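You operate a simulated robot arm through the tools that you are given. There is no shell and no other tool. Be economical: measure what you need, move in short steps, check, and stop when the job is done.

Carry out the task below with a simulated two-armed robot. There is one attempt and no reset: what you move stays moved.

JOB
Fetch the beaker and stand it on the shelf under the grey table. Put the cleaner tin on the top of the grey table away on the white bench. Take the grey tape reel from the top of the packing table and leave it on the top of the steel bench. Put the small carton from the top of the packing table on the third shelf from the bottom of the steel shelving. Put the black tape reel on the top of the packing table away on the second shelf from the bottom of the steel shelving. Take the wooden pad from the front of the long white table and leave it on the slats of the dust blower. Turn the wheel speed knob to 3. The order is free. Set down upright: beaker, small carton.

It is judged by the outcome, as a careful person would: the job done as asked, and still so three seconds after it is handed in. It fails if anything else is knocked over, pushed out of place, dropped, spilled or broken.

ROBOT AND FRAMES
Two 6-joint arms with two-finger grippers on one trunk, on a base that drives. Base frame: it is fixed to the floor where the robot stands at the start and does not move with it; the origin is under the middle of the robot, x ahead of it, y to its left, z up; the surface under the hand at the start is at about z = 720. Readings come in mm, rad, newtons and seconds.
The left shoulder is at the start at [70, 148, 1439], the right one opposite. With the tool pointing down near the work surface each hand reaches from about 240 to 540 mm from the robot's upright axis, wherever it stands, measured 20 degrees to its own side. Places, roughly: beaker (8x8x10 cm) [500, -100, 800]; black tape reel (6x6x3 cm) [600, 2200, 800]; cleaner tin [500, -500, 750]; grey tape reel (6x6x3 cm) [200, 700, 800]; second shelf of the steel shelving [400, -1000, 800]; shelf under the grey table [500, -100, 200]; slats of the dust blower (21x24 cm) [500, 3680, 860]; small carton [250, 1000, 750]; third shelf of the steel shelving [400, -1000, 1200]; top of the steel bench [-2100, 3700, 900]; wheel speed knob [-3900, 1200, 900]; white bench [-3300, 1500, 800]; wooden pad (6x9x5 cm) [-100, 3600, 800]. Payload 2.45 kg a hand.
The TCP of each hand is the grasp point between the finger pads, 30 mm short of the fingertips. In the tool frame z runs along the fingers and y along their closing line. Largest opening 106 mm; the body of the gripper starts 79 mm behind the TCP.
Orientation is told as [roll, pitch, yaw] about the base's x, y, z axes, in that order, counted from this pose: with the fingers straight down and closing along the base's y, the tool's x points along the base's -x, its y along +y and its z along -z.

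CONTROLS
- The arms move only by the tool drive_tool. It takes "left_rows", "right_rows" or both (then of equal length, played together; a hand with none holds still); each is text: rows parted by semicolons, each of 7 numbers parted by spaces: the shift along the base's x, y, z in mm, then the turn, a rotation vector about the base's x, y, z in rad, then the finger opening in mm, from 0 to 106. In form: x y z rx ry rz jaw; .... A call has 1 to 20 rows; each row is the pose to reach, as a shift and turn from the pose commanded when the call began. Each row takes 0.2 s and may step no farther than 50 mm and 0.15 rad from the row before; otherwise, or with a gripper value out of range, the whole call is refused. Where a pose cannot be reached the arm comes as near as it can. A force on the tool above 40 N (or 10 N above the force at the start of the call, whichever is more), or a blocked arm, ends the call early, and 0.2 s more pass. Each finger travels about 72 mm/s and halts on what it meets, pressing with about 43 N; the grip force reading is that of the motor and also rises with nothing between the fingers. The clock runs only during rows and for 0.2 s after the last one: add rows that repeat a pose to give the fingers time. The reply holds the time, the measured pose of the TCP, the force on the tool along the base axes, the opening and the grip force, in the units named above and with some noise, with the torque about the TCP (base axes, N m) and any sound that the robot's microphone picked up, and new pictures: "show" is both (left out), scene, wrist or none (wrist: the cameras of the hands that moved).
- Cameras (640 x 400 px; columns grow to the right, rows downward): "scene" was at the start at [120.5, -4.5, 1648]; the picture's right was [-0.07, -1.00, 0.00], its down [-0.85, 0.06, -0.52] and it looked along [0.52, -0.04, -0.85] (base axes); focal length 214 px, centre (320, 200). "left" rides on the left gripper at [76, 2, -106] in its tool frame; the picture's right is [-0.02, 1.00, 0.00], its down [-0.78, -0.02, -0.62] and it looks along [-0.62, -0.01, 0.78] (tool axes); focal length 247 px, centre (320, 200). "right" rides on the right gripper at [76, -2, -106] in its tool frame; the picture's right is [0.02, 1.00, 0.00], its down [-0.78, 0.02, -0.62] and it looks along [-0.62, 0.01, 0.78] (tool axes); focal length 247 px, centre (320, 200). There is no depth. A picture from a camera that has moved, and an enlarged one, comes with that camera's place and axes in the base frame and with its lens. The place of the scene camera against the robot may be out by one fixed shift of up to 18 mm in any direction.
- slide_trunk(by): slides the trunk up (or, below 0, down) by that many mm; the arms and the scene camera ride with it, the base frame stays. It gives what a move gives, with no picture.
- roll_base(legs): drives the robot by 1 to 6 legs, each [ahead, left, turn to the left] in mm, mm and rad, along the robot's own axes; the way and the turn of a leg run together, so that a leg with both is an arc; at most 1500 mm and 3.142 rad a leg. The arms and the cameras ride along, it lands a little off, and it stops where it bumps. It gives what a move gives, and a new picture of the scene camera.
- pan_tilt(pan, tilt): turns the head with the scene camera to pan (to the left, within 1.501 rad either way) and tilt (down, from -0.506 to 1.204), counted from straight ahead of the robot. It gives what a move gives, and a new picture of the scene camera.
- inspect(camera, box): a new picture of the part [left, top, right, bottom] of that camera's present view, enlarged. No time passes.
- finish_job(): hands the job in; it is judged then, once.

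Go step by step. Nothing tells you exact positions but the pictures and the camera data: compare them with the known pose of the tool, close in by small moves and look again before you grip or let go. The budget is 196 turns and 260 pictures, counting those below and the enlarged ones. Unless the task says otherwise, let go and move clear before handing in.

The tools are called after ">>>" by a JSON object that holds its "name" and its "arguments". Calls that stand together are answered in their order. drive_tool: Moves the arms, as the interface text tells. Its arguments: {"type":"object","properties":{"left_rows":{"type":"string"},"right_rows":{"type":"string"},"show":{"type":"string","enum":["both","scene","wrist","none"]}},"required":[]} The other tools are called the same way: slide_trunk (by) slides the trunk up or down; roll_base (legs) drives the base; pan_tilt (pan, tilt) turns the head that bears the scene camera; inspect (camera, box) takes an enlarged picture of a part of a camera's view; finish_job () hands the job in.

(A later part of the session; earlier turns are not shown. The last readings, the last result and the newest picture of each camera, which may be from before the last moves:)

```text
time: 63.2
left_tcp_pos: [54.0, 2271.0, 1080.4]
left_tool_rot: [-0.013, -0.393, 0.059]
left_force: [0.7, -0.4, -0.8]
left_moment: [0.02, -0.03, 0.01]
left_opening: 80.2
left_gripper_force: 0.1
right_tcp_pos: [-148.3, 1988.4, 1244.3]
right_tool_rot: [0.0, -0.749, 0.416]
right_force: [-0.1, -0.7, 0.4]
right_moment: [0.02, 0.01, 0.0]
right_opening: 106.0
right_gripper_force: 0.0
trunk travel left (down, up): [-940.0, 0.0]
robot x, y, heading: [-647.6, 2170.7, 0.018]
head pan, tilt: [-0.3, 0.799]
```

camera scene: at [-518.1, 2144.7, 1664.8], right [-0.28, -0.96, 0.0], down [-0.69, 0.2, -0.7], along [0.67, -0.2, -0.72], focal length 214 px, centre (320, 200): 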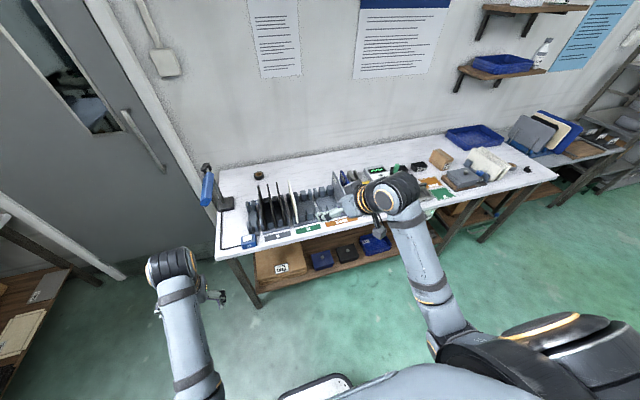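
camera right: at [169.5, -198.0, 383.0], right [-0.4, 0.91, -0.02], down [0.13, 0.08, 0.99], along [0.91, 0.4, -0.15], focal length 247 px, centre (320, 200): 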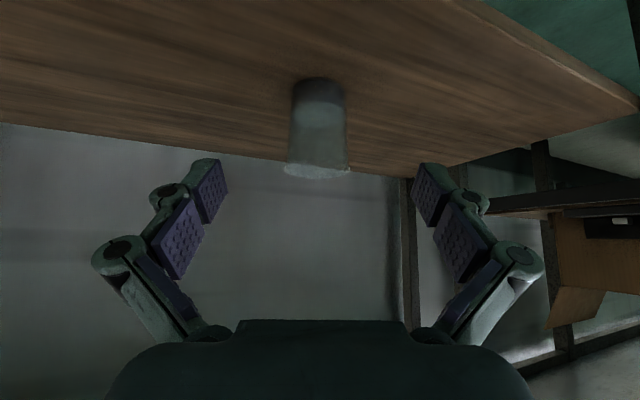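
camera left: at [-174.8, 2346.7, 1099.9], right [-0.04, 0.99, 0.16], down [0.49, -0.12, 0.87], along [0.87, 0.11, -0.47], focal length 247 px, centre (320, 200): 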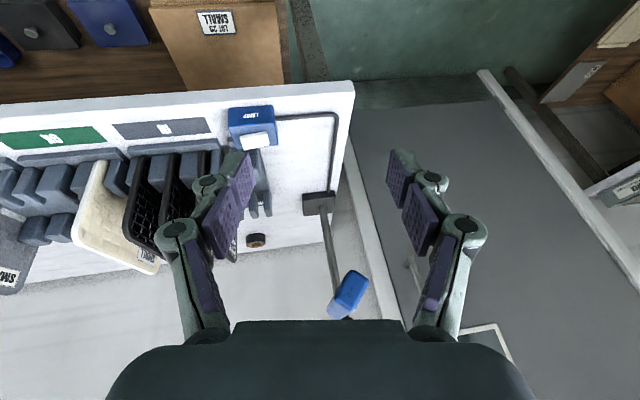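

Now I'll drive forward to the table edge with both hands held high.

>>> {"name": "drive_tool", "arguments": {"left_rows": "0 0 0 0 -0.1 0 106; 0 0 0 0 -0.2 0 106", "show": "none"}}

>>> {"name": "roll_base", "arguments": {"legs": [[480, 0, -0.017]]}}

>>> {"name": "inspect", "arguments": {"camera": "left", "box": [0, 0, 640, 400]}}

```text
time: 63.8
left_tcp_pos: [54.4, 2271.9, 1081.5]
left_tool_rot: [-0.029, -0.595, 0.067]
left_force: [0.5, 0.2, 0.2]
left_moment: [0.0, 0.02, -0.01]
left_opening: 106.1
left_gripper_force: 0.0
right_tcp_pos: [-149.6, 1987.3, 1245.4]
right_tool_rot: [-0.003, -0.748, 0.416]
right_force: [0.3, -0.7, -0.1]
right_moment: [0.02, -0.02, -0.03]
right_opening: 106.1
right_gripper_force: 0.1
trunk travel left (down, up): [-940.0, 0.0]
robot x, y, heading: [-650.7, 2165.7, 0.019]
head pan, tilt: [-0.3, 0.799]
```

```text
time: 66.7
left_tcp_pos: [540.1, 2262.6, 1082.0]
left_tool_rot: [-0.028, -0.592, 0.049]
left_force: [-0.6, -0.4, 0.7]
left_moment: [-0.03, -0.01, 0.0]
left_opening: 106.1
left_gripper_force: 0.1
right_tcp_pos: [332.0, 1983.8, 1246.3]
right_tool_rot: [-0.001, -0.749, 0.4]
right_force: [0.3, 0.6, 0.6]
right_moment: [0.01, -0.04, 0.0]
right_opening: 105.9
right_gripper_force: 0.1
trunk travel left (down, up): [-940.0, 0.0]
robot x, y, heading: [-162.3, 2170.6, 0.002]
head pan, tilt: [-0.3, 0.799]
camera scene: at [-35.5, 2146.7, 1693.1], right [-0.3, -0.95, 0.0], down [-0.68, 0.21, -0.7], along [0.67, -0.21, -0.72], focal length 214 px, centre (320, 200)
```

scene: 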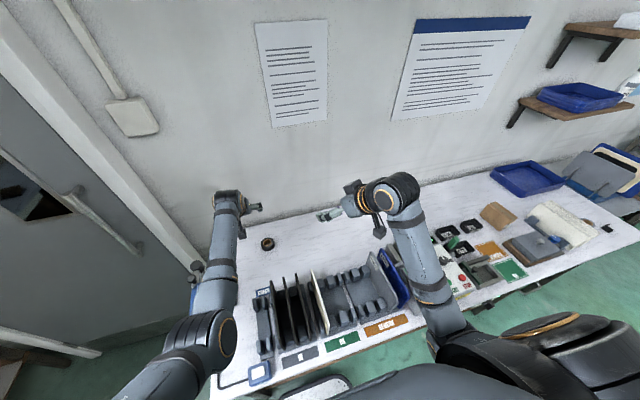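

```text
1.00 times, centred on (320, 200) of left (not enlarged: the box is as wide or as high as the picture)
camera zoom: at [417.6, 2261.6, 1126.2], right [-0.02, 1.0, -0.01], down [0.3, 0.02, 0.95], along [0.95, 0.01, -0.3], focal length 247 px, centre (320, 200)
```

zoom: 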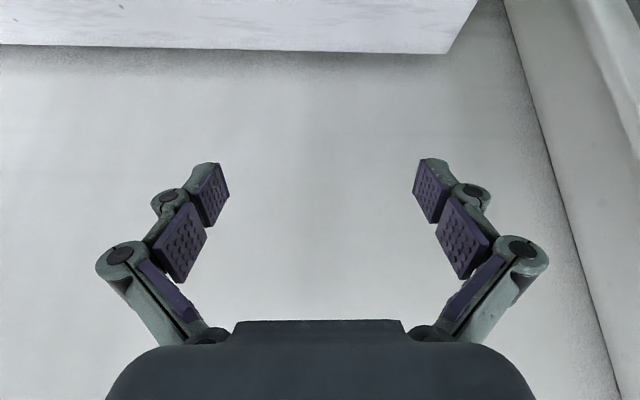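

The reel is confirmed at about (593, 2213) and the stand is close on the left. I'll shift the base right 30 mm, yaw the hand slightly, then come down partway and look.

>>> {"name": "roll_base", "arguments": {"legs": [[20, -30, 0]]}}

>>> {"name": "drive_tool", "arguments": {"left_rows": "0 0 -20 0 0 -0.1 106; 5 -5 -60 0 0 -0.2 106; 10 -10 -100 0 0 -0.2 106; 15 -15 -140 0 0 -0.2 106;15 -15 -140 0 0 -0.2 106", "show": "both"}}

```text
time: 67.5
left_tcp_pos: [557.7, 2238.5, 1083.0]
left_tool_rot: [-0.035, -0.593, 0.054]
left_force: [-1.2, 0.8, 0.7]
left_moment: [-0.07, -0.04, -0.05]
left_opening: 106.2
left_gripper_force: 0.1
right_tcp_pos: [349.0, 1959.5, 1247.2]
right_tool_rot: [-0.009, -0.751, 0.407]
right_force: [-0.8, 1.1, 0.5]
right_moment: [-0.08, -0.05, -0.06]
right_opening: 106.2
right_gripper_force: 0.0
trunk travel left (down, up): [-940.0, 0.0]
robot x, y, heading: [-143.7, 2139.2, 0.001]
head pan, tilt: [-0.3, 0.799]
camera scene: at [-19.2, 2126.6, 1693.5], right [-0.3, -0.95, 0.0], down [-0.68, 0.21, -0.7], along [0.67, -0.21, -0.71], focal length 214 px, centre (320, 200)
```

scene: 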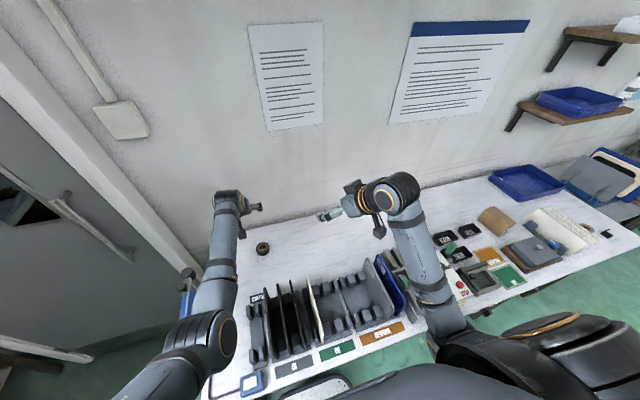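

```text
time: 68.7
left_tcp_pos: [561.6, 2228.6, 955.3]
left_tool_rot: [-0.029, -0.595, -0.149]
left_force: [-0.9, -0.1, -0.2]
left_moment: [-0.04, -0.04, -0.02]
left_opening: 105.9
left_gripper_force: 0.0
left hand out of reach, approached as far as the arm can: row 4, 5
right_tcp_pos: [351.6, 1955.4, 1244.5]
right_tool_rot: [-0.003, -0.748, 0.402]
right_force: [-0.9, 0.2, -0.9]
right_moment: [-0.03, -0.03, 0.01]
right_opening: 106.0
right_gripper_force: 0.1
trunk travel left (down, up): [-940.0, 0.0]
robot x, y, heading: [-142.9, 2137.1, -0.001]
head pan, tilt: [-0.3, 0.799]
camera scene: at [-15.6, 2118.9, 1693.1], right [-0.3, -0.95, 0.0], down [-0.68, 0.21, -0.7], along [0.67, -0.21, -0.72], focal length 214 px, centre (320, 200)
camera left: at [440.7, 2251.1, 1000.7], right [0.18, 0.98, -0.01], down [0.3, -0.04, 0.95], along [0.94, -0.18, -0.3], focal length 247 px, centre (320, 200)
```

scene: 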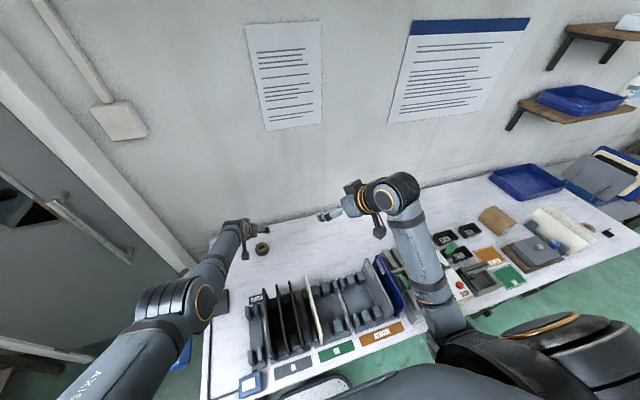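
left: 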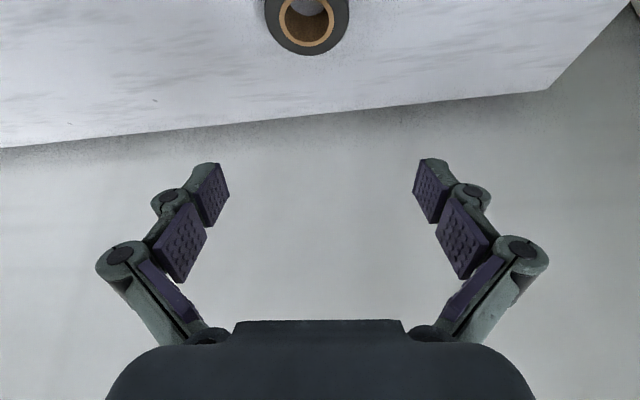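

The arm reports its reach limit here, and the elbow has swung out near the lamp stand. I'll zoom in to check.

>>> {"name": "inspect", "arguments": {"camera": "scene", "box": [100, 200, 340, 400]}}

```text
2.00 times, centred on (220, 300) of scene
camera zoom: at [-15.6, 2118.9, 1693.1], right [-0.3, -0.95, 0.0], down [-0.68, 0.21, -0.7], along [0.67, -0.21, -0.72], focal length 429 px, centre (520, 0)
```

zoom: 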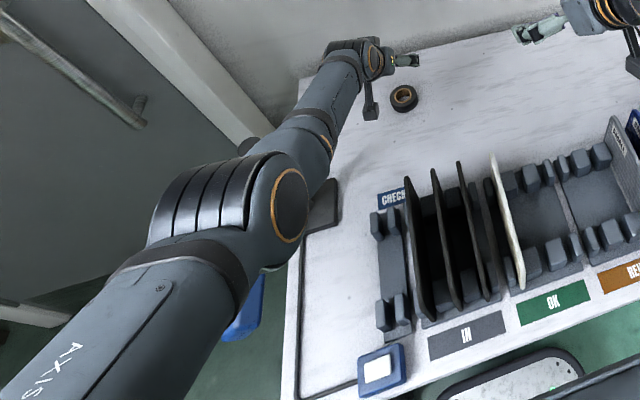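

The stand is untouched: the arm is simply fully stretched, so the shoulder must come lower. I'll tilt the tool more, raise the hand, then lower the trunk.

>>> {"name": "drive_tool", "arguments": {"left_rows": "0 0 30 -0.01 -0.13 0 106; 0 0 60 -0.02 -0.25 0 106; 0 0 60 -0.02 -0.25 0 106", "show": "none"}}

>>> {"name": "slide_trunk", "arguments": {"by": -170}}

>>> {"name": "inspect", "arguments": {"camera": "left", "box": [0, 0, 640, 400]}}

>>> {"name": "inspect", "arguments": {"camera": "scene", "box": [100, 150, 420, 350]}}

```text
time: 69.5
left_tcp_pos: [561.8, 2227.1, 1013.1]
left_tool_rot: [0.0, -0.842, -0.167]
left_force: [1.0, 0.3, 0.1]
left_moment: [-0.01, -0.03, 0.05]
left_opening: 106.1
left_gripper_force: 0.1
right_tcp_pos: [354.4, 1953.3, 1243.3]
right_tool_rot: [0.0, -0.745, 0.4]
right_force: [0.5, -0.2, -0.3]
right_moment: [-0.01, 0.01, 0.01]
right_opening: 105.9
right_gripper_force: 0.0
trunk travel left (down, up): [-940.0, 0.0]
robot x, y, heading: [-144.4, 2138.6, 0.002]
head pan, tilt: [-0.3, 0.799]
```

```text
time: 71.4
left_tcp_pos: [561.0, 2227.2, 845.6]
left_tool_rot: [-0.002, -0.843, -0.167]
left_force: [-0.6, 0.2, -0.5]
left_moment: [0.04, -0.01, 0.01]
left_opening: 106.0
left_gripper_force: 0.1
right_tcp_pos: [353.2, 1952.3, 1074.9]
right_tool_rot: [-0.002, -0.748, 0.4]
right_force: [0.4, 0.6, -0.6]
right_moment: [0.0, -0.01, -0.03]
right_opening: 106.1
right_gripper_force: 0.1
trunk travel left (down, up): [-770.0, 170.0]
robot x, y, heading: [-139.4, 2140.8, -0.006]
head pan, tilt: [-0.3, 0.799]
```

```text
1.00 times, centred on (320, 200) of left (not enlarged: the box is as wide or as high as the picture)
camera zoom: at [434.3, 2250.8, 858.2], right [0.18, 0.98, 0.02], down [0.05, -0.03, 1.0], along [0.98, -0.18, -0.06], focal length 247 px, centre (320, 200)
```

zoom: 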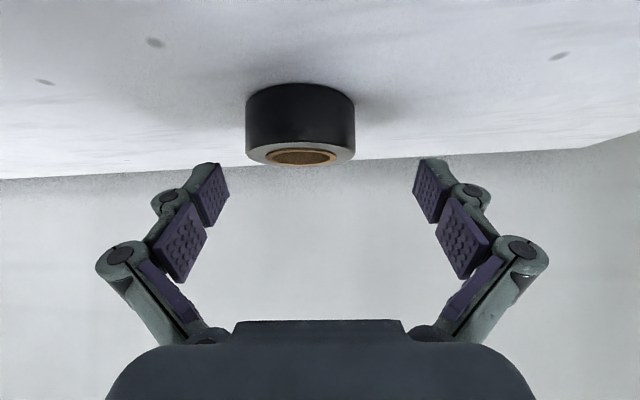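

```text
2.00 times, centred on (260, 250) of scene
camera zoom: at [-13.7, 2117.0, 1522.9], right [-0.3, -0.95, 0.0], down [-0.68, 0.21, -0.7], along [0.67, -0.21, -0.72], focal length 429 px, centre (440, 100)
```

zoom: 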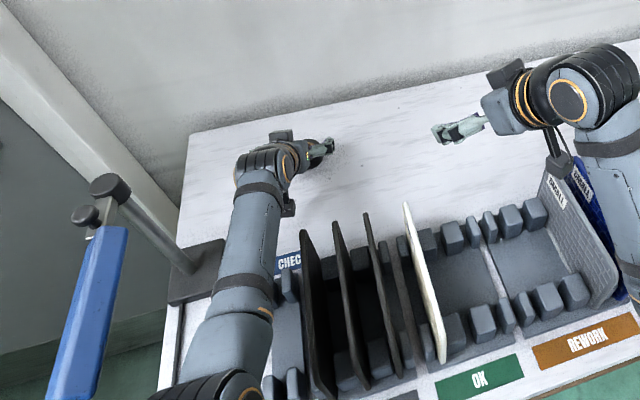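

The reel is centred between the fingers, at about (579, 2212) with the table at z≈790. I'll lower to straddle it and close.

>>> {"name": "drive_tool", "arguments": {"left_rows": "4 -7 -12 0 0 0 106; 9 -13 -24 0 0 0 106; 9 -13 -24 0 0 0 106", "show": "wrist"}}

```text
time: 72.2
left_tcp_pos: [569.1, 2214.8, 821.5]
left_tool_rot: [-0.001, -0.843, -0.169]
left_force: [0.6, 0.6, 0.1]
left_moment: [0.03, 0.01, 0.02]
left_opening: 106.0
left_gripper_force: 0.0
right_tcp_pos: [352.0, 1954.7, 1075.1]
right_tool_rot: [-0.002, -0.751, 0.401]
right_force: [-0.1, 0.7, 0.2]
right_moment: [0.03, -0.02, -0.02]
right_opening: 105.8
right_gripper_force: 0.1
trunk travel left (down, up): [-770.0, 170.0]
robot x, y, heading: [-142.7, 2136.0, -0.001]
head pan, tilt: [-0.3, 0.799]
camera left: at [442.7, 2237.8, 834.0], right [0.18, 0.98, 0.02], down [0.05, -0.03, 1.0], along [0.98, -0.18, -0.06], focal length 247 px, centre (320, 200)
```

left: 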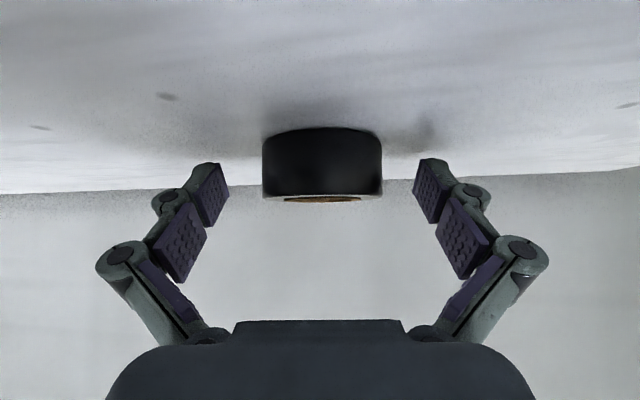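

The reel sits between the pads. Closing.

>>> {"name": "drive_tool", "arguments": {"left_rows": "0 0 -2 0 0 0 90; 0 0 -2 0 0 0 75; 0 0 -2 0 0 0 60; 0 0 -2 0 0 0 45; 0 0 -2 0 0 0 45", "show": "none"}}

>>> {"name": "drive_tool", "arguments": {"left_rows": "0 0 15 0 0 0 45; 0 0 40 0 0 0 45; 0 0 40 0 0 0 45", "show": "wrist"}}

```text
time: 73.4
left_tcp_pos: [569.0, 2214.4, 825.6]
left_tool_rot: [-0.001, -0.855, -0.168]
left_force: [-6.1, -0.3, 31.8]
left_moment: [-0.98, 0.12, 0.05]
left_opening: 56.5
left_gripper_force: 43.4
right_tcp_pos: [349.0, 1953.5, 1077.1]
right_tool_rot: [-0.004, -0.753, 0.401]
right_force: [-0.3, 0.0, -0.3]
right_moment: [0.03, 0.02, 0.03]
right_opening: 105.9
right_gripper_force: 0.0
trunk travel left (down, up): [-770.0, 170.0]
robot x, y, heading: [-147.0, 2141.7, 0.003]
head pan, tilt: [-0.3, 0.799]
```

```text
time: 74.2
left_tcp_pos: [570.0, 2214.8, 856.6]
left_tool_rot: [0.0, -0.84, -0.17]
left_force: [0.0, -0.6, -0.5]
left_moment: [0.01, 0.01, 0.03]
left_opening: 56.7
left_gripper_force: 43.2
right_tcp_pos: [353.8, 1953.6, 1075.0]
right_tool_rot: [0.001, -0.749, 0.4]
right_force: [0.6, 0.4, 0.2]
right_moment: [-0.02, 0.02, 0.01]
right_opening: 105.9
right_gripper_force: 0.1
trunk travel left (down, up): [-770.0, 170.0]
robot x, y, heading: [-144.9, 2141.3, -0.002]
head pan, tilt: [-0.3, 0.799]
camera left: at [442.5, 2238.7, 870.3], right [0.18, 0.98, 0.02], down [0.06, -0.03, 1.0], along [0.98, -0.18, -0.06], focal length 247 px, centre (320, 200)
```

left: 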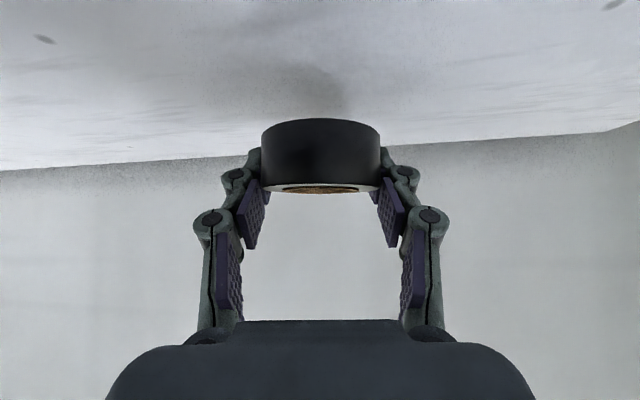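

Reel gripped and lifted. I'll raise the trunk, back off and drive along the table toward the carton.

>>> {"name": "slide_trunk", "arguments": {"by": 170}}

>>> {"name": "roll_base", "arguments": {"legs": [[-350, 0, 0], [0, -970, 0]]}}

>>> {"name": "pan_tilt", "arguments": {"pan": -0.1, "tilt": 0.75}}

```text
time: 76.2
left_tcp_pos: [570.7, 2215.4, 1028.5]
left_tool_rot: [-0.003, -0.842, -0.167]
left_force: [0.6, -0.1, -0.6]
left_moment: [0.01, -0.01, 0.01]
left_opening: 56.8
left_gripper_force: 43.1
right_tcp_pos: [354.3, 1954.8, 1245.5]
right_tool_rot: [0.0, -0.749, 0.4]
right_force: [-0.3, 0.4, 0.0]
right_moment: [0.01, 0.01, 0.0]
right_opening: 105.9
right_gripper_force: 0.1
trunk travel left (down, up): [-940.0, 0.0]
robot x, y, heading: [-142.6, 2144.3, -0.005]
head pan, tilt: [-0.3, 0.799]
```

```text
time: 83.1
left_tcp_pos: [216.1, 1243.7, 1028.7]
left_tool_rot: [-0.001, -0.842, -0.176]
left_force: [0.0, 0.1, -0.2]
left_moment: [0.01, 0.0, -0.03]
left_opening: 56.1
left_gripper_force: 43.0
right_tcp_pos: [-3.1, 983.5, 1244.4]
right_tool_rot: [-0.002, -0.748, 0.392]
right_force: [0.2, 0.1, 0.8]
right_moment: [0.04, 0.01, -0.03]
right_opening: 106.2
right_gripper_force: 0.0
trunk travel left (down, up): [-940.0, 0.0]
robot x, y, heading: [-497.9, 1177.9, -0.009]
head pan, tilt: [-0.3, 0.799]
camera scene: at [-368.8, 1150.9, 1692.9], right [-0.31, -0.95, 0.0], down [-0.68, 0.22, -0.7], along [0.66, -0.21, -0.72], focal length 214 px, centre (320, 200)
```

scene: 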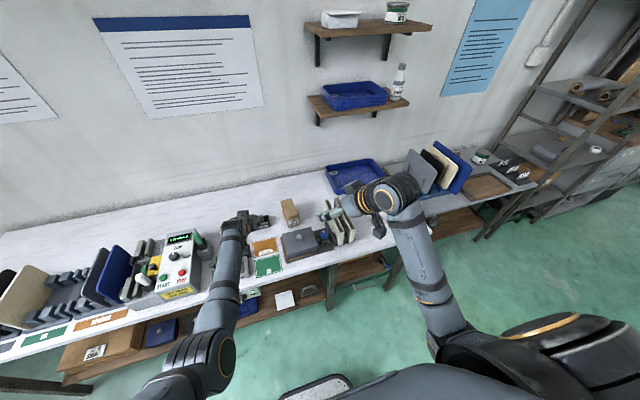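

```text
time: 83.8
left_tcp_pos: [215.8, 1243.0, 1028.5]
left_tool_rot: [-0.001, -0.843, -0.176]
left_force: [0.7, 0.1, 0.4]
left_moment: [0.01, 0.0, 0.03]
left_opening: 56.1
left_gripper_force: 43.0
right_tcp_pos: [-3.2, 984.1, 1244.0]
right_tool_rot: [0.0, -0.749, 0.39]
right_force: [-0.1, 0.0, 0.2]
right_moment: [-0.02, -0.03, 0.01]
right_opening: 105.8
right_gripper_force: 0.0
trunk travel left (down, up): [-940.0, 0.0]
robot x, y, heading: [-496.7, 1174.3, -0.012]
head pan, tilt: [-0.099, 0.75]
camera scene: at [-363.3, 1165.2, 1696.8], right [-0.11, -0.99, 0.0], down [-0.68, 0.07, -0.73], along [0.73, -0.08, -0.68], focal length 214 px, centre (320, 200)
```

scene: 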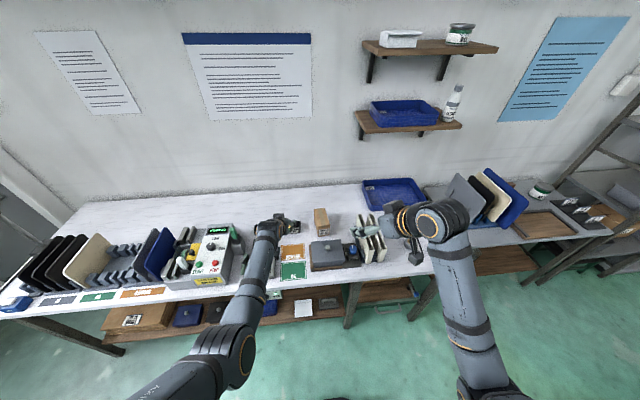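

The carton is straight ahead at roughly (410, 1075). Zooming in for its shape and neighbours.

>>> {"name": "inspect", "arguments": {"camera": "scene", "box": [260, 180, 420, 280]}}

>>> {"name": "inspect", "arguments": {"camera": "right", "box": [0, 0, 640, 400]}}

```text
4.00 times, centred on (340, 230) of scene
camera zoom: at [-363.3, 1165.2, 1696.8], right [-0.11, -0.99, 0.0], down [-0.68, 0.07, -0.73], along [0.73, -0.08, -0.68], focal length 858 px, centre (240, 80)
```

zoom: 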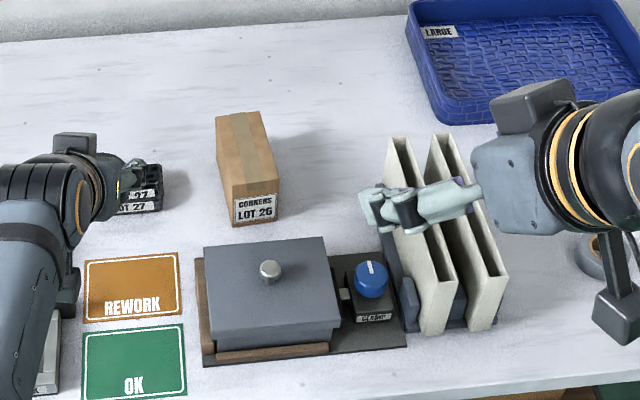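

```text
1.00 times, centred on (320, 200) of right (not enlarged: the box is as wide or as high as the picture)
camera zoom: at [-121.6, 932.8, 1271.8], right [-0.4, 0.92, -0.02], down [0.13, 0.07, 0.99], along [0.91, 0.39, -0.15], focal length 247 px, centre (320, 200)
```

zoom: 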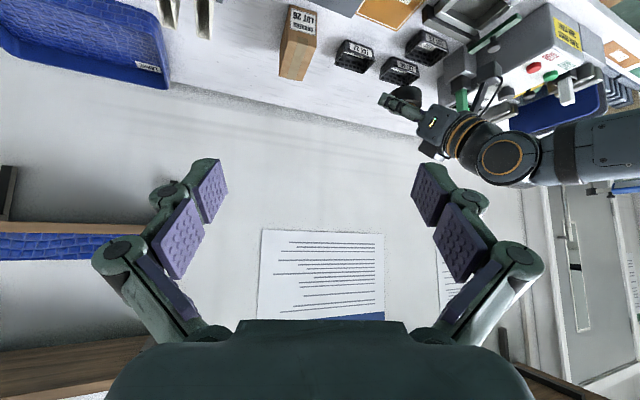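

The carton is about 60 wide (y), 125 deep (x) and 80 high, centred near (395, 1070). I'll drive forward and bring the right hand over it.

>>> {"name": "roll_base", "arguments": {"legs": [[345, 0, 0.01]]}}

>>> {"name": "drive_tool", "arguments": {"right_rows": "0 15 -40 0 0 -0.13 106; 5 35 -80 0 0 -0.26 106; 8 55 -120 0 0 -0.39 106; 10 70 -160 0 0 -0.39 106; 12 80 -200 0 0 -0.39 106; 12 84 -240 0 0 -0.39 106; 12 84 -280 0 0 -0.39 106", "show": "both"}}

```text
time: 86.0
left_tcp_pos: [557.2, 1250.8, 1029.5]
left_tool_rot: [-0.001, -0.845, -0.162]
left_force: [-1.4, 0.0, 0.4]
left_moment: [0.01, -0.01, 0.03]
left_opening: 56.1
left_gripper_force: 43.2
right_tcp_pos: [340.7, 988.0, 1244.8]
right_tool_rot: [0.0, -0.749, 0.405]
right_force: [0.6, 0.1, -0.2]
right_moment: [0.0, 0.0, -0.03]
right_opening: 106.2
right_gripper_force: 0.0
trunk travel left (down, up): [-940.0, 0.0]
robot x, y, heading: [-152.0, 1174.5, 0.002]
head pan, tilt: [-0.099, 0.75]
camera scene: at [-22.6, 1165.7, 1697.1], right [-0.1, -1.0, 0.0], down [-0.68, 0.07, -0.73], along [0.73, -0.07, -0.68], focal length 214 px, centre (320, 200)
```

scene: 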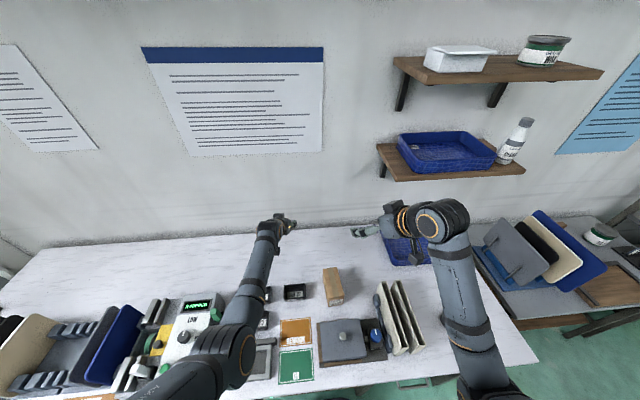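

```text
time: 86.8
left_tcp_pos: [560.6, 1248.0, 1027.2]
left_tool_rot: [0.004, -0.842, -0.171]
left_force: [0.4, 0.0, -0.6]
left_moment: [0.05, 0.01, 0.03]
left_opening: 56.4
left_gripper_force: 43.1
right_tcp_pos: [358.8, 964.9, 1141.7]
right_tool_rot: [-0.273, -0.726, 0.289]
right_force: [0.2, -1.3, 0.1]
right_moment: [0.07, -0.02, 0.04]
right_opening: 105.9
right_gripper_force: 0.1
right hand out of reach, approached as far as the arm can: row 3
trunk travel left (down, up): [-940.0, 0.0]
robot x, y, heading: [-157.8, 1175.4, 0.0]
head pan, tilt: [-0.099, 0.75]
stopped in row 3 (right hand): the arm was blocked; the commanded pose is now the measured one
camera scene: at [-18.2, 1160.1, 1696.7], right [-0.1, -1.0, 0.0], down [-0.68, 0.07, -0.73], along [0.73, -0.07, -0.68], focal length 214 px, centre (320, 200)
camera right: at [230.0, 953.8, 1168.9], right [-0.12, 0.97, -0.22], down [0.13, 0.23, 0.96], along [0.98, 0.09, -0.15], focal length 247 px, centre (320, 200)
```

scene: 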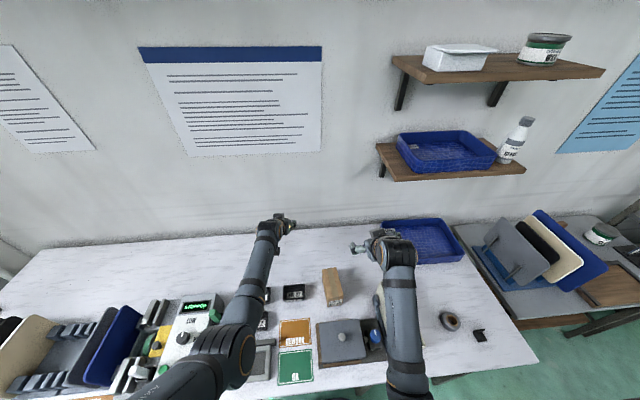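
right: 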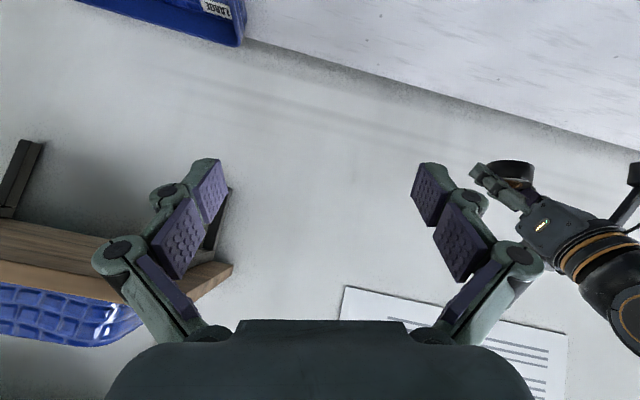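

The right arm hits a joint limit with that tilt and yaw that close in. I'll undo the tilt to a straight-down tool, which is the well-reachable posture, and shift the base left.

>>> {"name": "drive_tool", "arguments": {"right_rows": "5 -5 10 0.028 0.127 -0.032 106; 10 -10 20 0.056 0.255 -0.063 106; 10 -15 30 0.084 0.382 -0.095 106; 10 -20 30 0.112 0.51 -0.127 106; 10 -25 30 0.14 0.637 -0.158 106; 10 -30 30 0.168 0.765 -0.19 106", "show": "none"}}

>>> {"name": "roll_base", "arguments": {"legs": [[0, 80, 0]]}}

```text
time: 88.2
left_tcp_pos: [560.2, 1250.3, 1027.5]
left_tool_rot: [-0.001, -0.839, -0.166]
left_force: [0.6, -0.2, -0.7]
left_moment: [-0.04, 0.02, -0.02]
left_opening: 56.2
left_gripper_force: 43.4
right_tcp_pos: [404.8, 932.6, 1120.6]
right_tool_rot: [0.01, 0.011, -0.018]
right_force: [-0.3, 0.4, -0.8]
right_moment: [0.04, 0.03, 0.02]
right_opening: 106.1
right_gripper_force: 0.1
right hand out of reach, approached as far as the arm can: row 4, 5, 6
trunk travel left (down, up): [-940.0, 0.0]
robot x, y, heading: [-155.2, 1177.9, 0.005]
head pan, tilt: [-0.099, 0.75]
```

```text
time: 89.2
left_tcp_pos: [558.3, 1324.7, 1028.2]
left_tool_rot: [0.007, -0.842, -0.172]
left_force: [-0.3, -0.4, 0.2]
left_moment: [0.04, 0.0, 0.03]
left_opening: 56.0
left_gripper_force: 42.9
right_tcp_pos: [401.5, 1006.4, 1120.5]
right_tool_rot: [0.013, 0.008, -0.02]
right_force: [1.0, -0.2, 0.3]
right_moment: [0.04, -0.01, 0.0]
right_opening: 106.2
right_gripper_force: 0.0
trunk travel left (down, up): [-940.0, 0.0]
robot x, y, heading: [-159.4, 1256.9, -0.0]
head pan, tilt: [-0.099, 0.75]
camera scene: at [-19.7, 1236.7, 1696.8], right [-0.1, -1.0, -0.01], down [-0.68, 0.07, -0.73], along [0.73, -0.07, -0.68], focal length 214 px, centre (320, 200)
```

scene: 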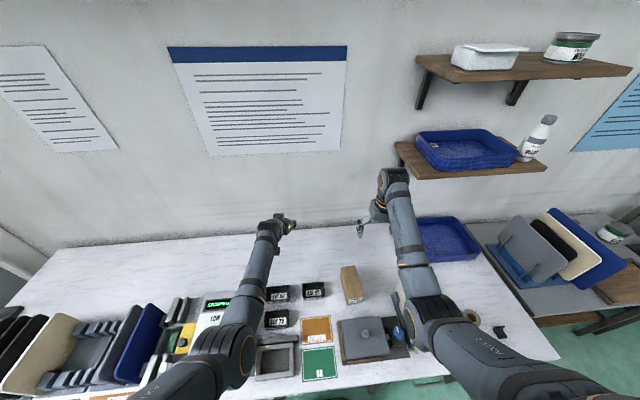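

Now straight down works. I'll move over the carton and look.

>>> {"name": "drive_tool", "arguments": {"right_rows": "0 15 -40 0 0 0 106; 0 35 -80 0 0 0 106; -5 55 -120 0 0 0 106; -10 64 -160 0 0 0 106", "show": "wrist"}}

```text
time: 90.2
left_tcp_pos: [558.9, 1330.4, 1027.5]
left_tool_rot: [-0.002, -0.841, -0.163]
left_force: [-0.3, 0.0, 0.1]
left_moment: [0.03, -0.03, -0.01]
left_opening: 56.0
left_gripper_force: 43.3
right_tcp_pos: [391.1, 1078.5, 961.8]
right_tool_rot: [0.007, 0.01, -0.018]
right_force: [-0.4, -0.6, 0.4]
right_moment: [-0.03, 0.0, 0.01]
right_opening: 105.8
right_gripper_force: 0.0
trunk travel left (down, up): [-940.0, 0.0]
robot x, y, heading: [-156.4, 1250.2, 0.002]
head pan, tilt: [-0.099, 0.75]
camera right: at [315.4, 1076.5, 1070.2], right [0.0, 1.0, 0.01], down [0.79, 0.0, 0.62], along [0.62, 0.01, -0.79], focal length 247 px, centre (320, 200)
```

right: 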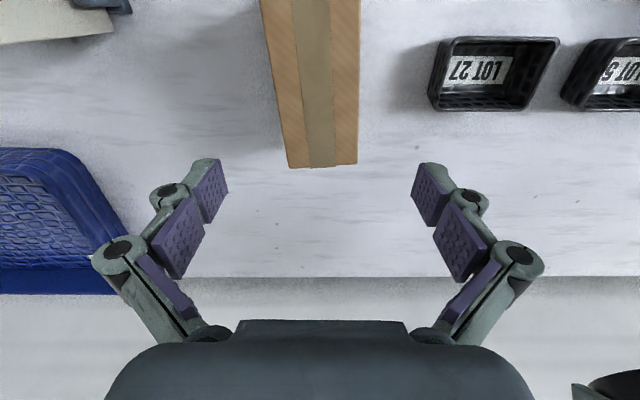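

The carton is squarely between the fingers, with its centre near (382, 1079). Descending and gripping.

>>> {"name": "drive_tool", "arguments": {"right_rows": "-5 0 -40 0 0 0 106; -8 0 -80 0 0 0 106; -8 0 -112 0 0 0 106; -8 0 -112 0 0 0 90; -8 0 -112 0 0 0 75; -8 0 -112 0 0 0 60; -8 0 -112 0 0 0 48; -8 0 -112 0 0 0 48", "show": "wrist"}}

```text
time: 92.0
left_tcp_pos: [558.0, 1329.1, 1028.3]
left_tool_rot: [0.0, -0.844, -0.162]
left_force: [0.5, 1.1, -0.9]
left_moment: [-0.01, 0.01, 0.03]
left_opening: 56.0
left_gripper_force: 42.8
right_tcp_pos: [382.6, 1074.5, 851.2]
right_tool_rot: [0.01, 0.005, -0.017]
right_force: [0.0, 1.1, 4.8]
right_moment: [0.09, 0.06, 0.14]
right_opening: 61.0
right_gripper_force: 42.7
trunk travel left (down, up): [-940.0, 0.0]
robot x, y, heading: [-151.1, 1252.3, 0.006]
head pan, tilt: [-0.099, 0.75]
camera right: at [308.1, 1073.6, 958.8], right [0.0, 1.0, 0.01], down [0.79, 0.0, 0.62], along [0.62, 0.01, -0.79], focal length 247 px, centre (320, 200)
```

right: 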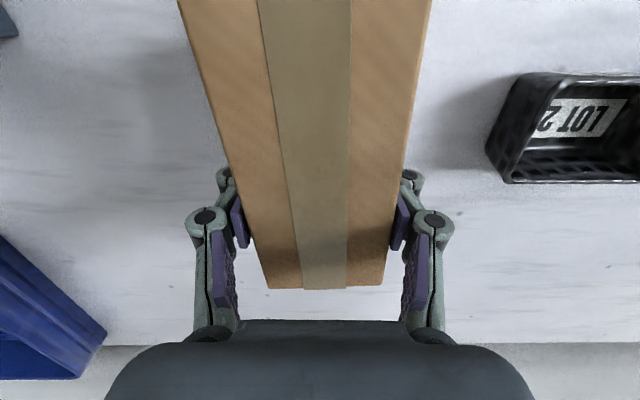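

Carton gripped at 61 mm. I'll lift it, back off, and drive to the steel shelving on the right.

>>> {"name": "drive_tool", "arguments": {"right_rows": "0 0 20 0 0 0 48; 0 0 60 0 0 0 48; 0 -10 100 0 0 0 48; 0 -20 140 0 0 0 48; 0 -20 140 0 0 0 48", "show": "wrist"}}

>>> {"name": "roll_base", "arguments": {"legs": [[-450, 0, 0], [0, -1080, 0], [0, -1080, 0]]}}

>>> {"name": "pan_tilt", "arguments": {"pan": -0.1, "tilt": 0.4}}

```text
time: 93.2
left_tcp_pos: [557.7, 1329.4, 1028.6]
left_tool_rot: [-0.001, -0.842, -0.166]
left_force: [0.4, 0.2, -0.7]
left_moment: [-0.01, 0.03, 0.02]
left_opening: 55.9
left_gripper_force: 42.8
right_tcp_pos: [384.0, 1055.0, 989.5]
right_tool_rot: [0.008, 0.009, -0.018]
right_force: [-0.8, 0.4, -2.1]
right_moment: [0.01, -0.02, 0.03]
right_opening: 60.6
right_gripper_force: 42.5
trunk travel left (down, up): [-940.0, 0.0]
robot x, y, heading: [-155.4, 1253.1, -0.002]
head pan, tilt: [-0.099, 0.75]
camera right: at [308.6, 1053.8, 1098.1], right [0.0, 1.0, 0.01], down [0.79, 0.0, 0.61], along [0.61, 0.01, -0.79], focal length 247 px, centre (320, 200)
```

right: 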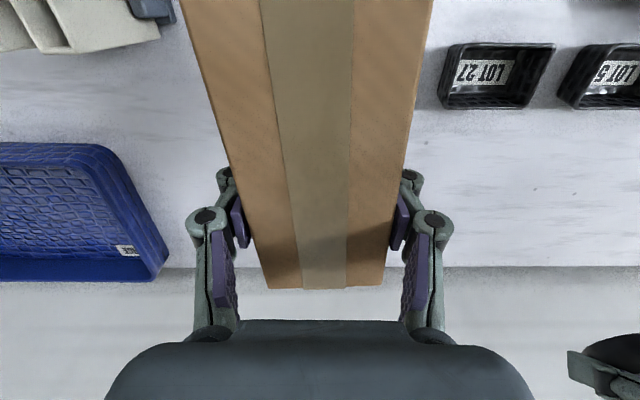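

```text
time: 106.2
left_tcp_pos: [78.3, -816.4, 1027.9]
left_tool_rot: [0.0, -0.841, -0.18]
left_force: [-0.7, 0.3, -0.6]
left_moment: [0.01, -0.02, -0.03]
left_opening: 55.6
left_gripper_force: 42.5
right_tcp_pos: [-100.6, -1089.1, 989.6]
right_tool_rot: [0.007, 0.009, -0.035]
right_force: [0.3, -0.3, -2.3]
right_moment: [0.01, -0.06, -0.01]
right_opening: 59.1
right_gripper_force: 42.6
trunk travel left (down, up): [-940.0, 0.0]
robot x, y, heading: [-637.0, -883.9, -0.017]
head pan, tilt: [-0.099, 0.75]
camera scene: at [-500.4, -890.6, 1696.8], right [-0.12, -0.99, 0.0], down [-0.68, 0.08, -0.73], along [0.73, -0.08, -0.68], focal length 214 px, centre (320, 200)
```

scene: 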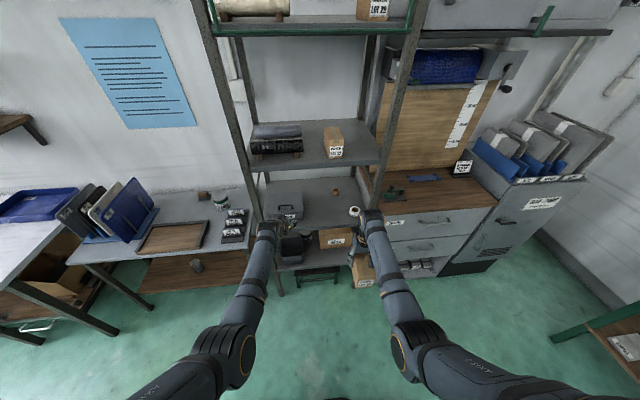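

```text
time: 107.0
left_tcp_pos: [78.8, -818.5, 1027.9]
left_tool_rot: [-0.001, -0.841, -0.184]
left_force: [0.5, -0.3, -0.7]
left_moment: [-0.05, -0.01, 0.0]
left_opening: 55.5
left_gripper_force: 42.7
right_tcp_pos: [-99.8, -1089.1, 989.3]
right_tool_rot: [0.009, 0.008, -0.035]
right_force: [-0.3, 0.3, -3.3]
right_moment: [0.05, -0.04, 0.02]
right_opening: 59.5
right_gripper_force: 42.8
trunk travel left (down, up): [-940.0, 0.0]
robot x, y, heading: [-631.9, -878.0, -0.019]
head pan, tilt: [-0.099, 0.4]
camera scene: at [-490.7, -893.1, 1727.8], right [-0.12, -0.99, 0.0], down [-0.39, 0.05, -0.92], along [0.91, -0.11, -0.39], focal length 214 px, centre (320, 200)
```

scene: 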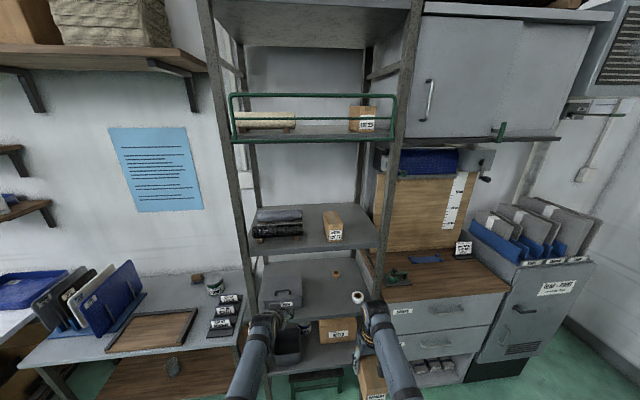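

I can see the shelving's levels: bottom (boxes), second (case, white roll), third (rolls and another carton). I'll zoom in on both target shelves.

>>> {"name": "inspect", "arguments": {"camera": "scene", "box": [220, 180, 420, 380]}}

>>> {"name": "inspect", "arguments": {"camera": "left", "box": [0, 0, 640, 400]}}

```text
2.00 times, centred on (320, 280) of scene
camera zoom: at [-490.7, -893.1, 1727.8], right [-0.12, -0.99, 0.0], down [-0.39, 0.05, -0.92], along [0.91, -0.11, -0.39], focal length 429 px, centre (320, 40)
```

zoom: 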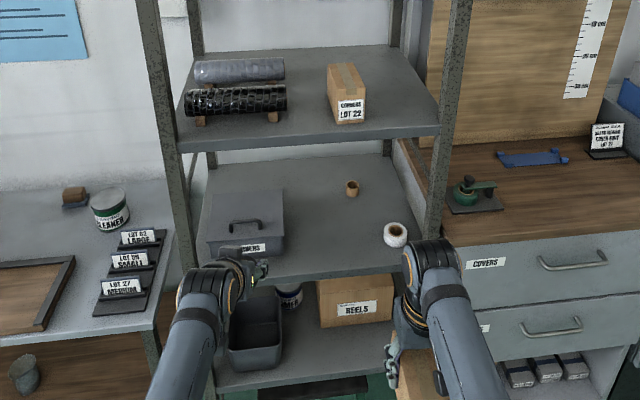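

```text
1.00 times, centred on (320, 200) of left (not enlarged: the box is as wide or as high as the picture)
camera zoom: at [-48.3, -792.3, 1041.1], right [0.2, 0.98, 0.02], down [0.05, -0.03, 1.0], along [0.98, -0.2, -0.06], focal length 247 px, centre (320, 200)
```

zoom: 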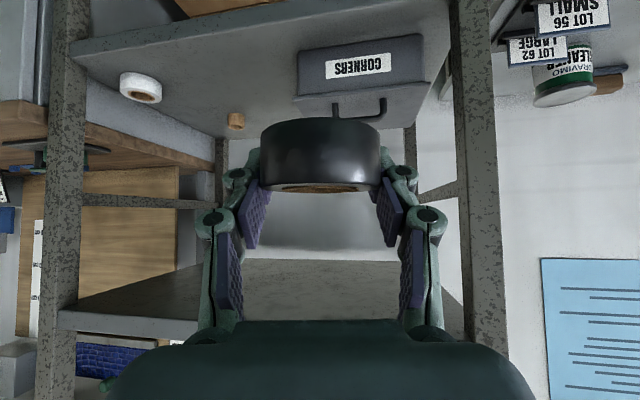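

The second shelf is free between the case and the white roll, so I'll aim for about (300, -1010). I'll pull the right hand back slightly, then lower the trunk and position the base.

>>> {"name": "drive_tool", "arguments": {"right_rows": "-20 -10 0 0 0 0 48; -40 -20 0 0 0 0 48", "show": "none"}}

>>> {"name": "slide_trunk", "arguments": {"by": -150}}

>>> {"name": "roll_base", "arguments": {"legs": [[0, -162, 0.019], [100, 0, 0]]}}

>>> {"name": "inspect", "arguments": {"camera": "left", "box": [0, 0, 640, 400]}}

```text
time: 107.6
left_tcp_pos: [78.2, -819.2, 1029.6]
left_tool_rot: [0.0, -0.843, -0.182]
left_force: [0.3, 0.0, -0.5]
left_moment: [0.0, 0.02, 0.02]
left_opening: 55.4
left_gripper_force: 42.9
right_tcp_pos: [-142.6, -1108.7, 989.1]
right_tool_rot: [0.01, 0.012, -0.034]
right_force: [0.2, 0.2, -2.3]
right_moment: [0.04, -0.05, 0.05]
right_opening: 59.4
right_gripper_force: 43.0
trunk travel left (down, up): [-940.0, 0.0]
robot x, y, heading: [-634.5, -880.2, -0.011]
head pan, tilt: [-0.099, 0.4]
```

```text
time: 109.3
left_tcp_pos: [79.5, -817.9, 878.2]
left_tool_rot: [0.0, -0.844, -0.183]
left_force: [-0.9, -0.2, 0.0]
left_moment: [0.03, -0.01, 0.02]
left_opening: 55.4
left_gripper_force: 42.9
right_tcp_pos: [-139.5, -1108.5, 840.1]
right_tool_rot: [0.008, 0.009, -0.036]
right_force: [-0.1, -0.4, -2.2]
right_moment: [-0.06, -0.06, 0.0]
right_opening: 59.2
right_gripper_force: 42.8
trunk travel left (down, up): [-790.0, 150.0]
robot x, y, heading: [-638.7, -884.0, -0.019]
head pan, tilt: [-0.099, 0.4]
```

```text
time: 111.5
left_tcp_pos: [176.2, -963.4, 878.2]
left_tool_rot: [0.001, -0.843, -0.16]
left_force: [0.5, -0.1, 0.3]
left_moment: [0.0, -0.01, 0.02]
left_opening: 55.4
left_gripper_force: 42.4
right_tcp_pos: [-36.7, -1258.5, 840.2]
right_tool_rot: [0.008, 0.009, -0.012]
right_force: [0.0, -0.4, -2.2]
right_moment: [0.02, -0.04, 0.0]
right_opening: 59.2
right_gripper_force: 42.9
trunk travel left (down, up): [-790.0, 150.0]
robot x, y, heading: [-533.6, -1042.0, 0.005]
head pan, tilt: [-0.099, 0.4]
camera scene: at [-391.4, -1051.3, 1578.0], right [-0.09, -1.0, 0.0], down [-0.39, 0.04, -0.92], along [0.92, -0.08, -0.39], focal length 214 px, centre (320, 200)
```

scene: 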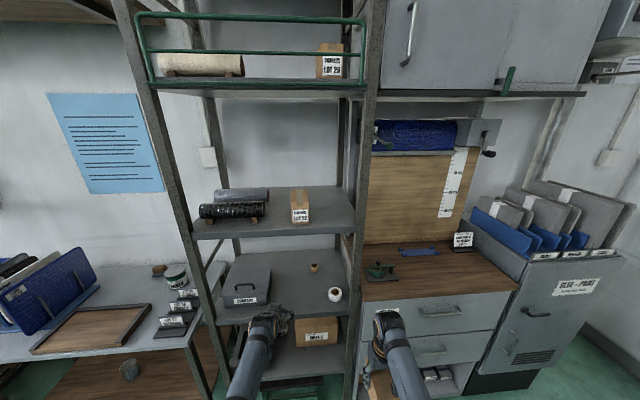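

```text
1.00 times, centred on (320, 200) of left (not enlarged: the box is as wide or as high as the picture)
camera zoom: at [48.9, -940.0, 891.4], right [0.17, 0.98, 0.02], down [0.05, -0.03, 1.0], along [0.98, -0.17, -0.06], focal length 247 px, centre (320, 200)
```

zoom: 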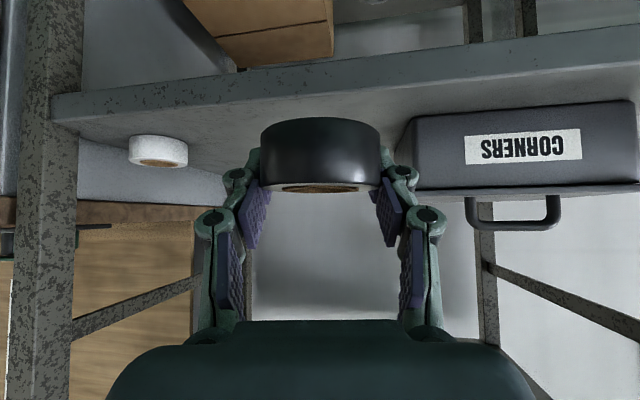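

Shelf surface is at z≈805, with clear space between the case and the white roll. I'll drive in 100 mm, shift right and lower to just above.

>>> {"name": "roll_base", "arguments": {"legs": [[105, 0, 0]]}}

>>> {"name": "drive_tool", "arguments": {"left_rows": "0 -22 -10 0 0 0 45; 0 -44 -20 0 0 0 45; 0 -44 -28 0 0 0 45", "show": "wrist"}}

```text
time: 112.7
left_tcp_pos: [280.2, -960.8, 877.7]
left_tool_rot: [0.0, -0.843, -0.159]
left_force: [0.0, 0.0, 0.3]
left_moment: [-0.03, 0.0, 0.03]
left_opening: 55.2
left_gripper_force: 43.1
right_tcp_pos: [69.7, -1257.6, 839.7]
right_tool_rot: [0.01, 0.008, -0.012]
right_force: [0.3, 0.0, -2.2]
right_moment: [0.0, -0.06, 0.01]
right_opening: 59.3
right_gripper_force: 43.4
trunk travel left (down, up): [-790.0, 150.0]
robot x, y, heading: [-430.1, -1042.6, 0.002]
head pan, tilt: [-0.099, 0.4]
camera scene: at [-287.0, -1049.6, 1578.0], right [-0.09, -1.0, 0.0], down [-0.39, 0.04, -0.92], along [0.92, -0.08, -0.39], focal length 214 px, centre (320, 200)
```

scene: 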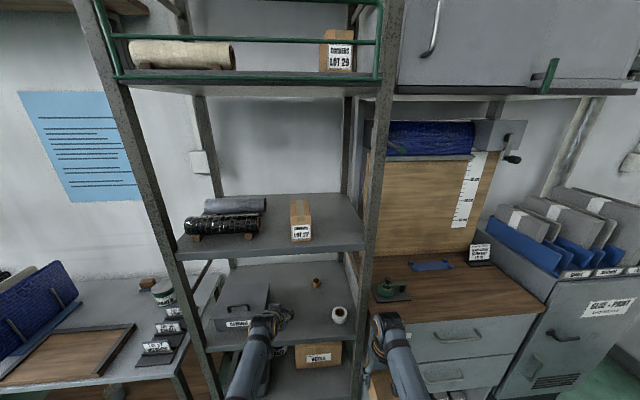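

```text
time: 113.5
left_tcp_pos: [281.1, -1004.2, 850.3]
left_tool_rot: [-0.002, -0.839, -0.157]
left_force: [0.4, 0.1, -1.2]
left_moment: [0.01, -0.01, -0.01]
left_opening: 54.9
left_gripper_force: 43.1
right_tcp_pos: [69.3, -1257.0, 838.6]
right_tool_rot: [0.009, 0.011, -0.012]
right_force: [0.3, 0.7, -3.0]
right_moment: [-0.02, -0.05, 0.02]
right_opening: 59.3
right_gripper_force: 42.4
trunk travel left (down, up): [-790.0, 150.0]
robot x, y, heading: [-435.2, -1041.2, 0.009]
head pan, tilt: [-0.099, 0.4]
camera left: at [152.6, -983.3, 862.9], right [0.17, 0.98, 0.01], down [0.05, -0.02, 1.0], along [0.98, -0.17, -0.06], focal length 247 px, centre (320, 200)
```

left: 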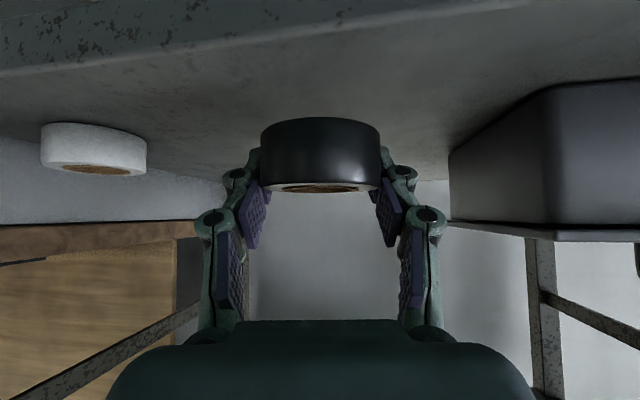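

The reel is well clear of its neighbours. Lowering to contact.

>>> {"name": "drive_tool", "arguments": {"left_rows": "0 0 -6 0 0 0 45; 0 0 -11 0 0 0 45; 0 0 -15 0 0 0 45", "show": "none"}}

```text
time: 114.3
left_tcp_pos: [281.7, -1004.3, 836.0]
left_tool_rot: [-0.002, -0.843, -0.159]
left_force: [0.3, -0.5, -0.7]
left_moment: [0.01, -0.02, -0.03]
left_opening: 55.3
left_gripper_force: 43.3
right_tcp_pos: [67.8, -1257.7, 838.9]
right_tool_rot: [0.007, 0.011, -0.012]
right_force: [0.3, 0.0, -2.4]
right_moment: [0.01, -0.04, -0.01]
right_opening: 59.4
right_gripper_force: 43.7
trunk travel left (down, up): [-790.0, 150.0]
robot x, y, heading: [-430.5, -1041.7, 0.007]
head pan, tilt: [-0.099, 0.4]
```

>>> {"name": "drive_tool", "arguments": {"left_rows": "0 0 -4 0 0 0 45; 0 0 -8 0 0 0 45; 0 0 -11 0 0 0 45", "show": "wrist"}}

```text
time: 115.1
left_tcp_pos: [281.1, -1006.0, 825.5]
left_tool_rot: [-0.002, -0.846, -0.16]
left_force: [1.7, -1.6, 4.6]
left_moment: [-0.2, -0.08, 0.02]
left_opening: 54.8
left_gripper_force: 43.3
right_tcp_pos: [69.2, -1257.4, 841.6]
right_tool_rot: [0.006, 0.008, -0.014]
right_force: [-0.1, -0.2, -3.1]
right_moment: [0.01, -0.07, 0.02]
right_opening: 59.2
right_gripper_force: 42.9
trunk travel left (down, up): [-790.0, 150.0]
robot x, y, heading: [-433.5, -1041.1, 0.006]
head pan, tilt: [-0.099, 0.4]
camera left: at [153.5, -982.4, 839.3], right [0.17, 0.98, 0.02], down [0.05, -0.02, 1.0], along [0.98, -0.17, -0.05], focal length 247 px, centre (320, 200)
```

left: 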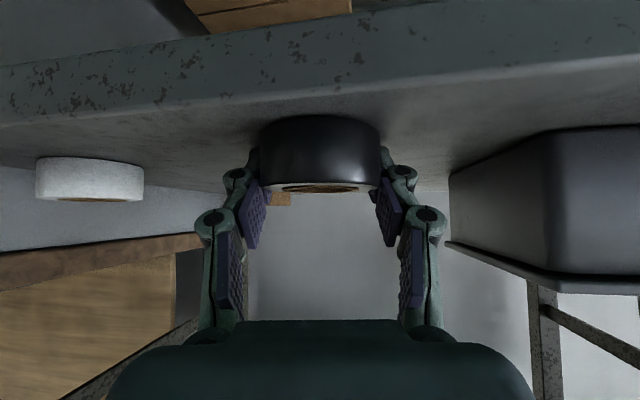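

First contact. I'll open gently and withdraw backward and up along the tool's axis.

>>> {"name": "drive_tool", "arguments": {"left_rows": "0 0 0 0 0 0 55; 0 0 0 0 0 0 65; 0 0 1 0 0 0 80; 0 0 2 0 0 0 90; 0 0 2 0 0 0 90", "show": "none"}}

>>> {"name": "drive_tool", "arguments": {"left_rows": "-15 3 15 0 0 0 90; -35 7 35 0 0 0 90; -65 12 55 0 0 0 90; -105 18 60 0 0 0 90", "show": "wrist"}}

```text
time: 116.3
left_tcp_pos: [282.2, -1003.6, 824.9]
left_tool_rot: [-0.002, -0.841, -0.16]
left_force: [-0.2, 0.3, 0.0]
left_moment: [0.02, 0.01, -0.04]
left_opening: 90.3
left_gripper_force: 0.1
right_tcp_pos: [68.0, -1257.1, 839.3]
right_tool_rot: [0.009, 0.011, -0.011]
right_force: [-0.4, 0.4, -2.1]
right_moment: [0.01, -0.03, 0.01]
right_opening: 59.4
right_gripper_force: 42.9
trunk travel left (down, up): [-790.0, 150.0]
robot x, y, heading: [-434.9, -1038.7, 0.006]
head pan, tilt: [-0.099, 0.4]
```

```text
time: 117.2
left_tcp_pos: [285.5, -903.5, 999.8]
left_tool_rot: [0.352, -1.019, -0.398]
left_force: [0.1, 0.3, 0.6]
left_moment: [-0.02, -0.02, 0.0]
left_opening: 90.0
left_gripper_force: 0.0
right_tcp_pos: [66.6, -1256.5, 839.7]
right_tool_rot: [0.007, 0.01, -0.009]
right_force: [0.2, 0.6, -2.7]
right_moment: [-0.02, -0.05, -0.05]
right_opening: 59.2
right_gripper_force: 42.7
trunk travel left (down, up): [-790.0, 150.0]
robot x, y, heading: [-429.2, -1042.3, 0.008]
head pan, tilt: [-0.099, 0.4]
stopped in row 4 (left hand): the arm was blocked; the commanded pose is now the measured one
camera left: at [156.8, -888.1, 987.6], right [0.1, 0.97, 0.2], down [-0.16, -0.18, 0.97], along [0.98, -0.13, 0.14], focal length 247 px, centre (320, 200)
```

left: 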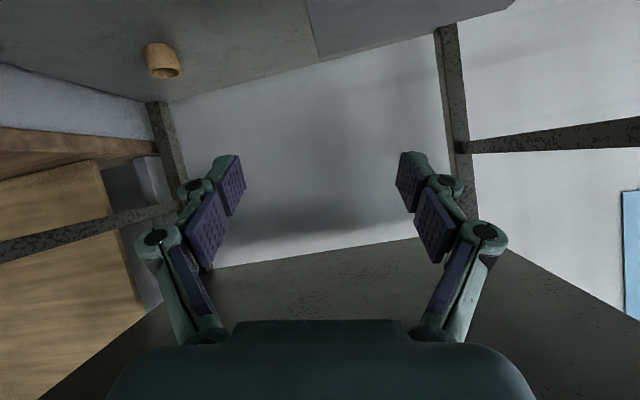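

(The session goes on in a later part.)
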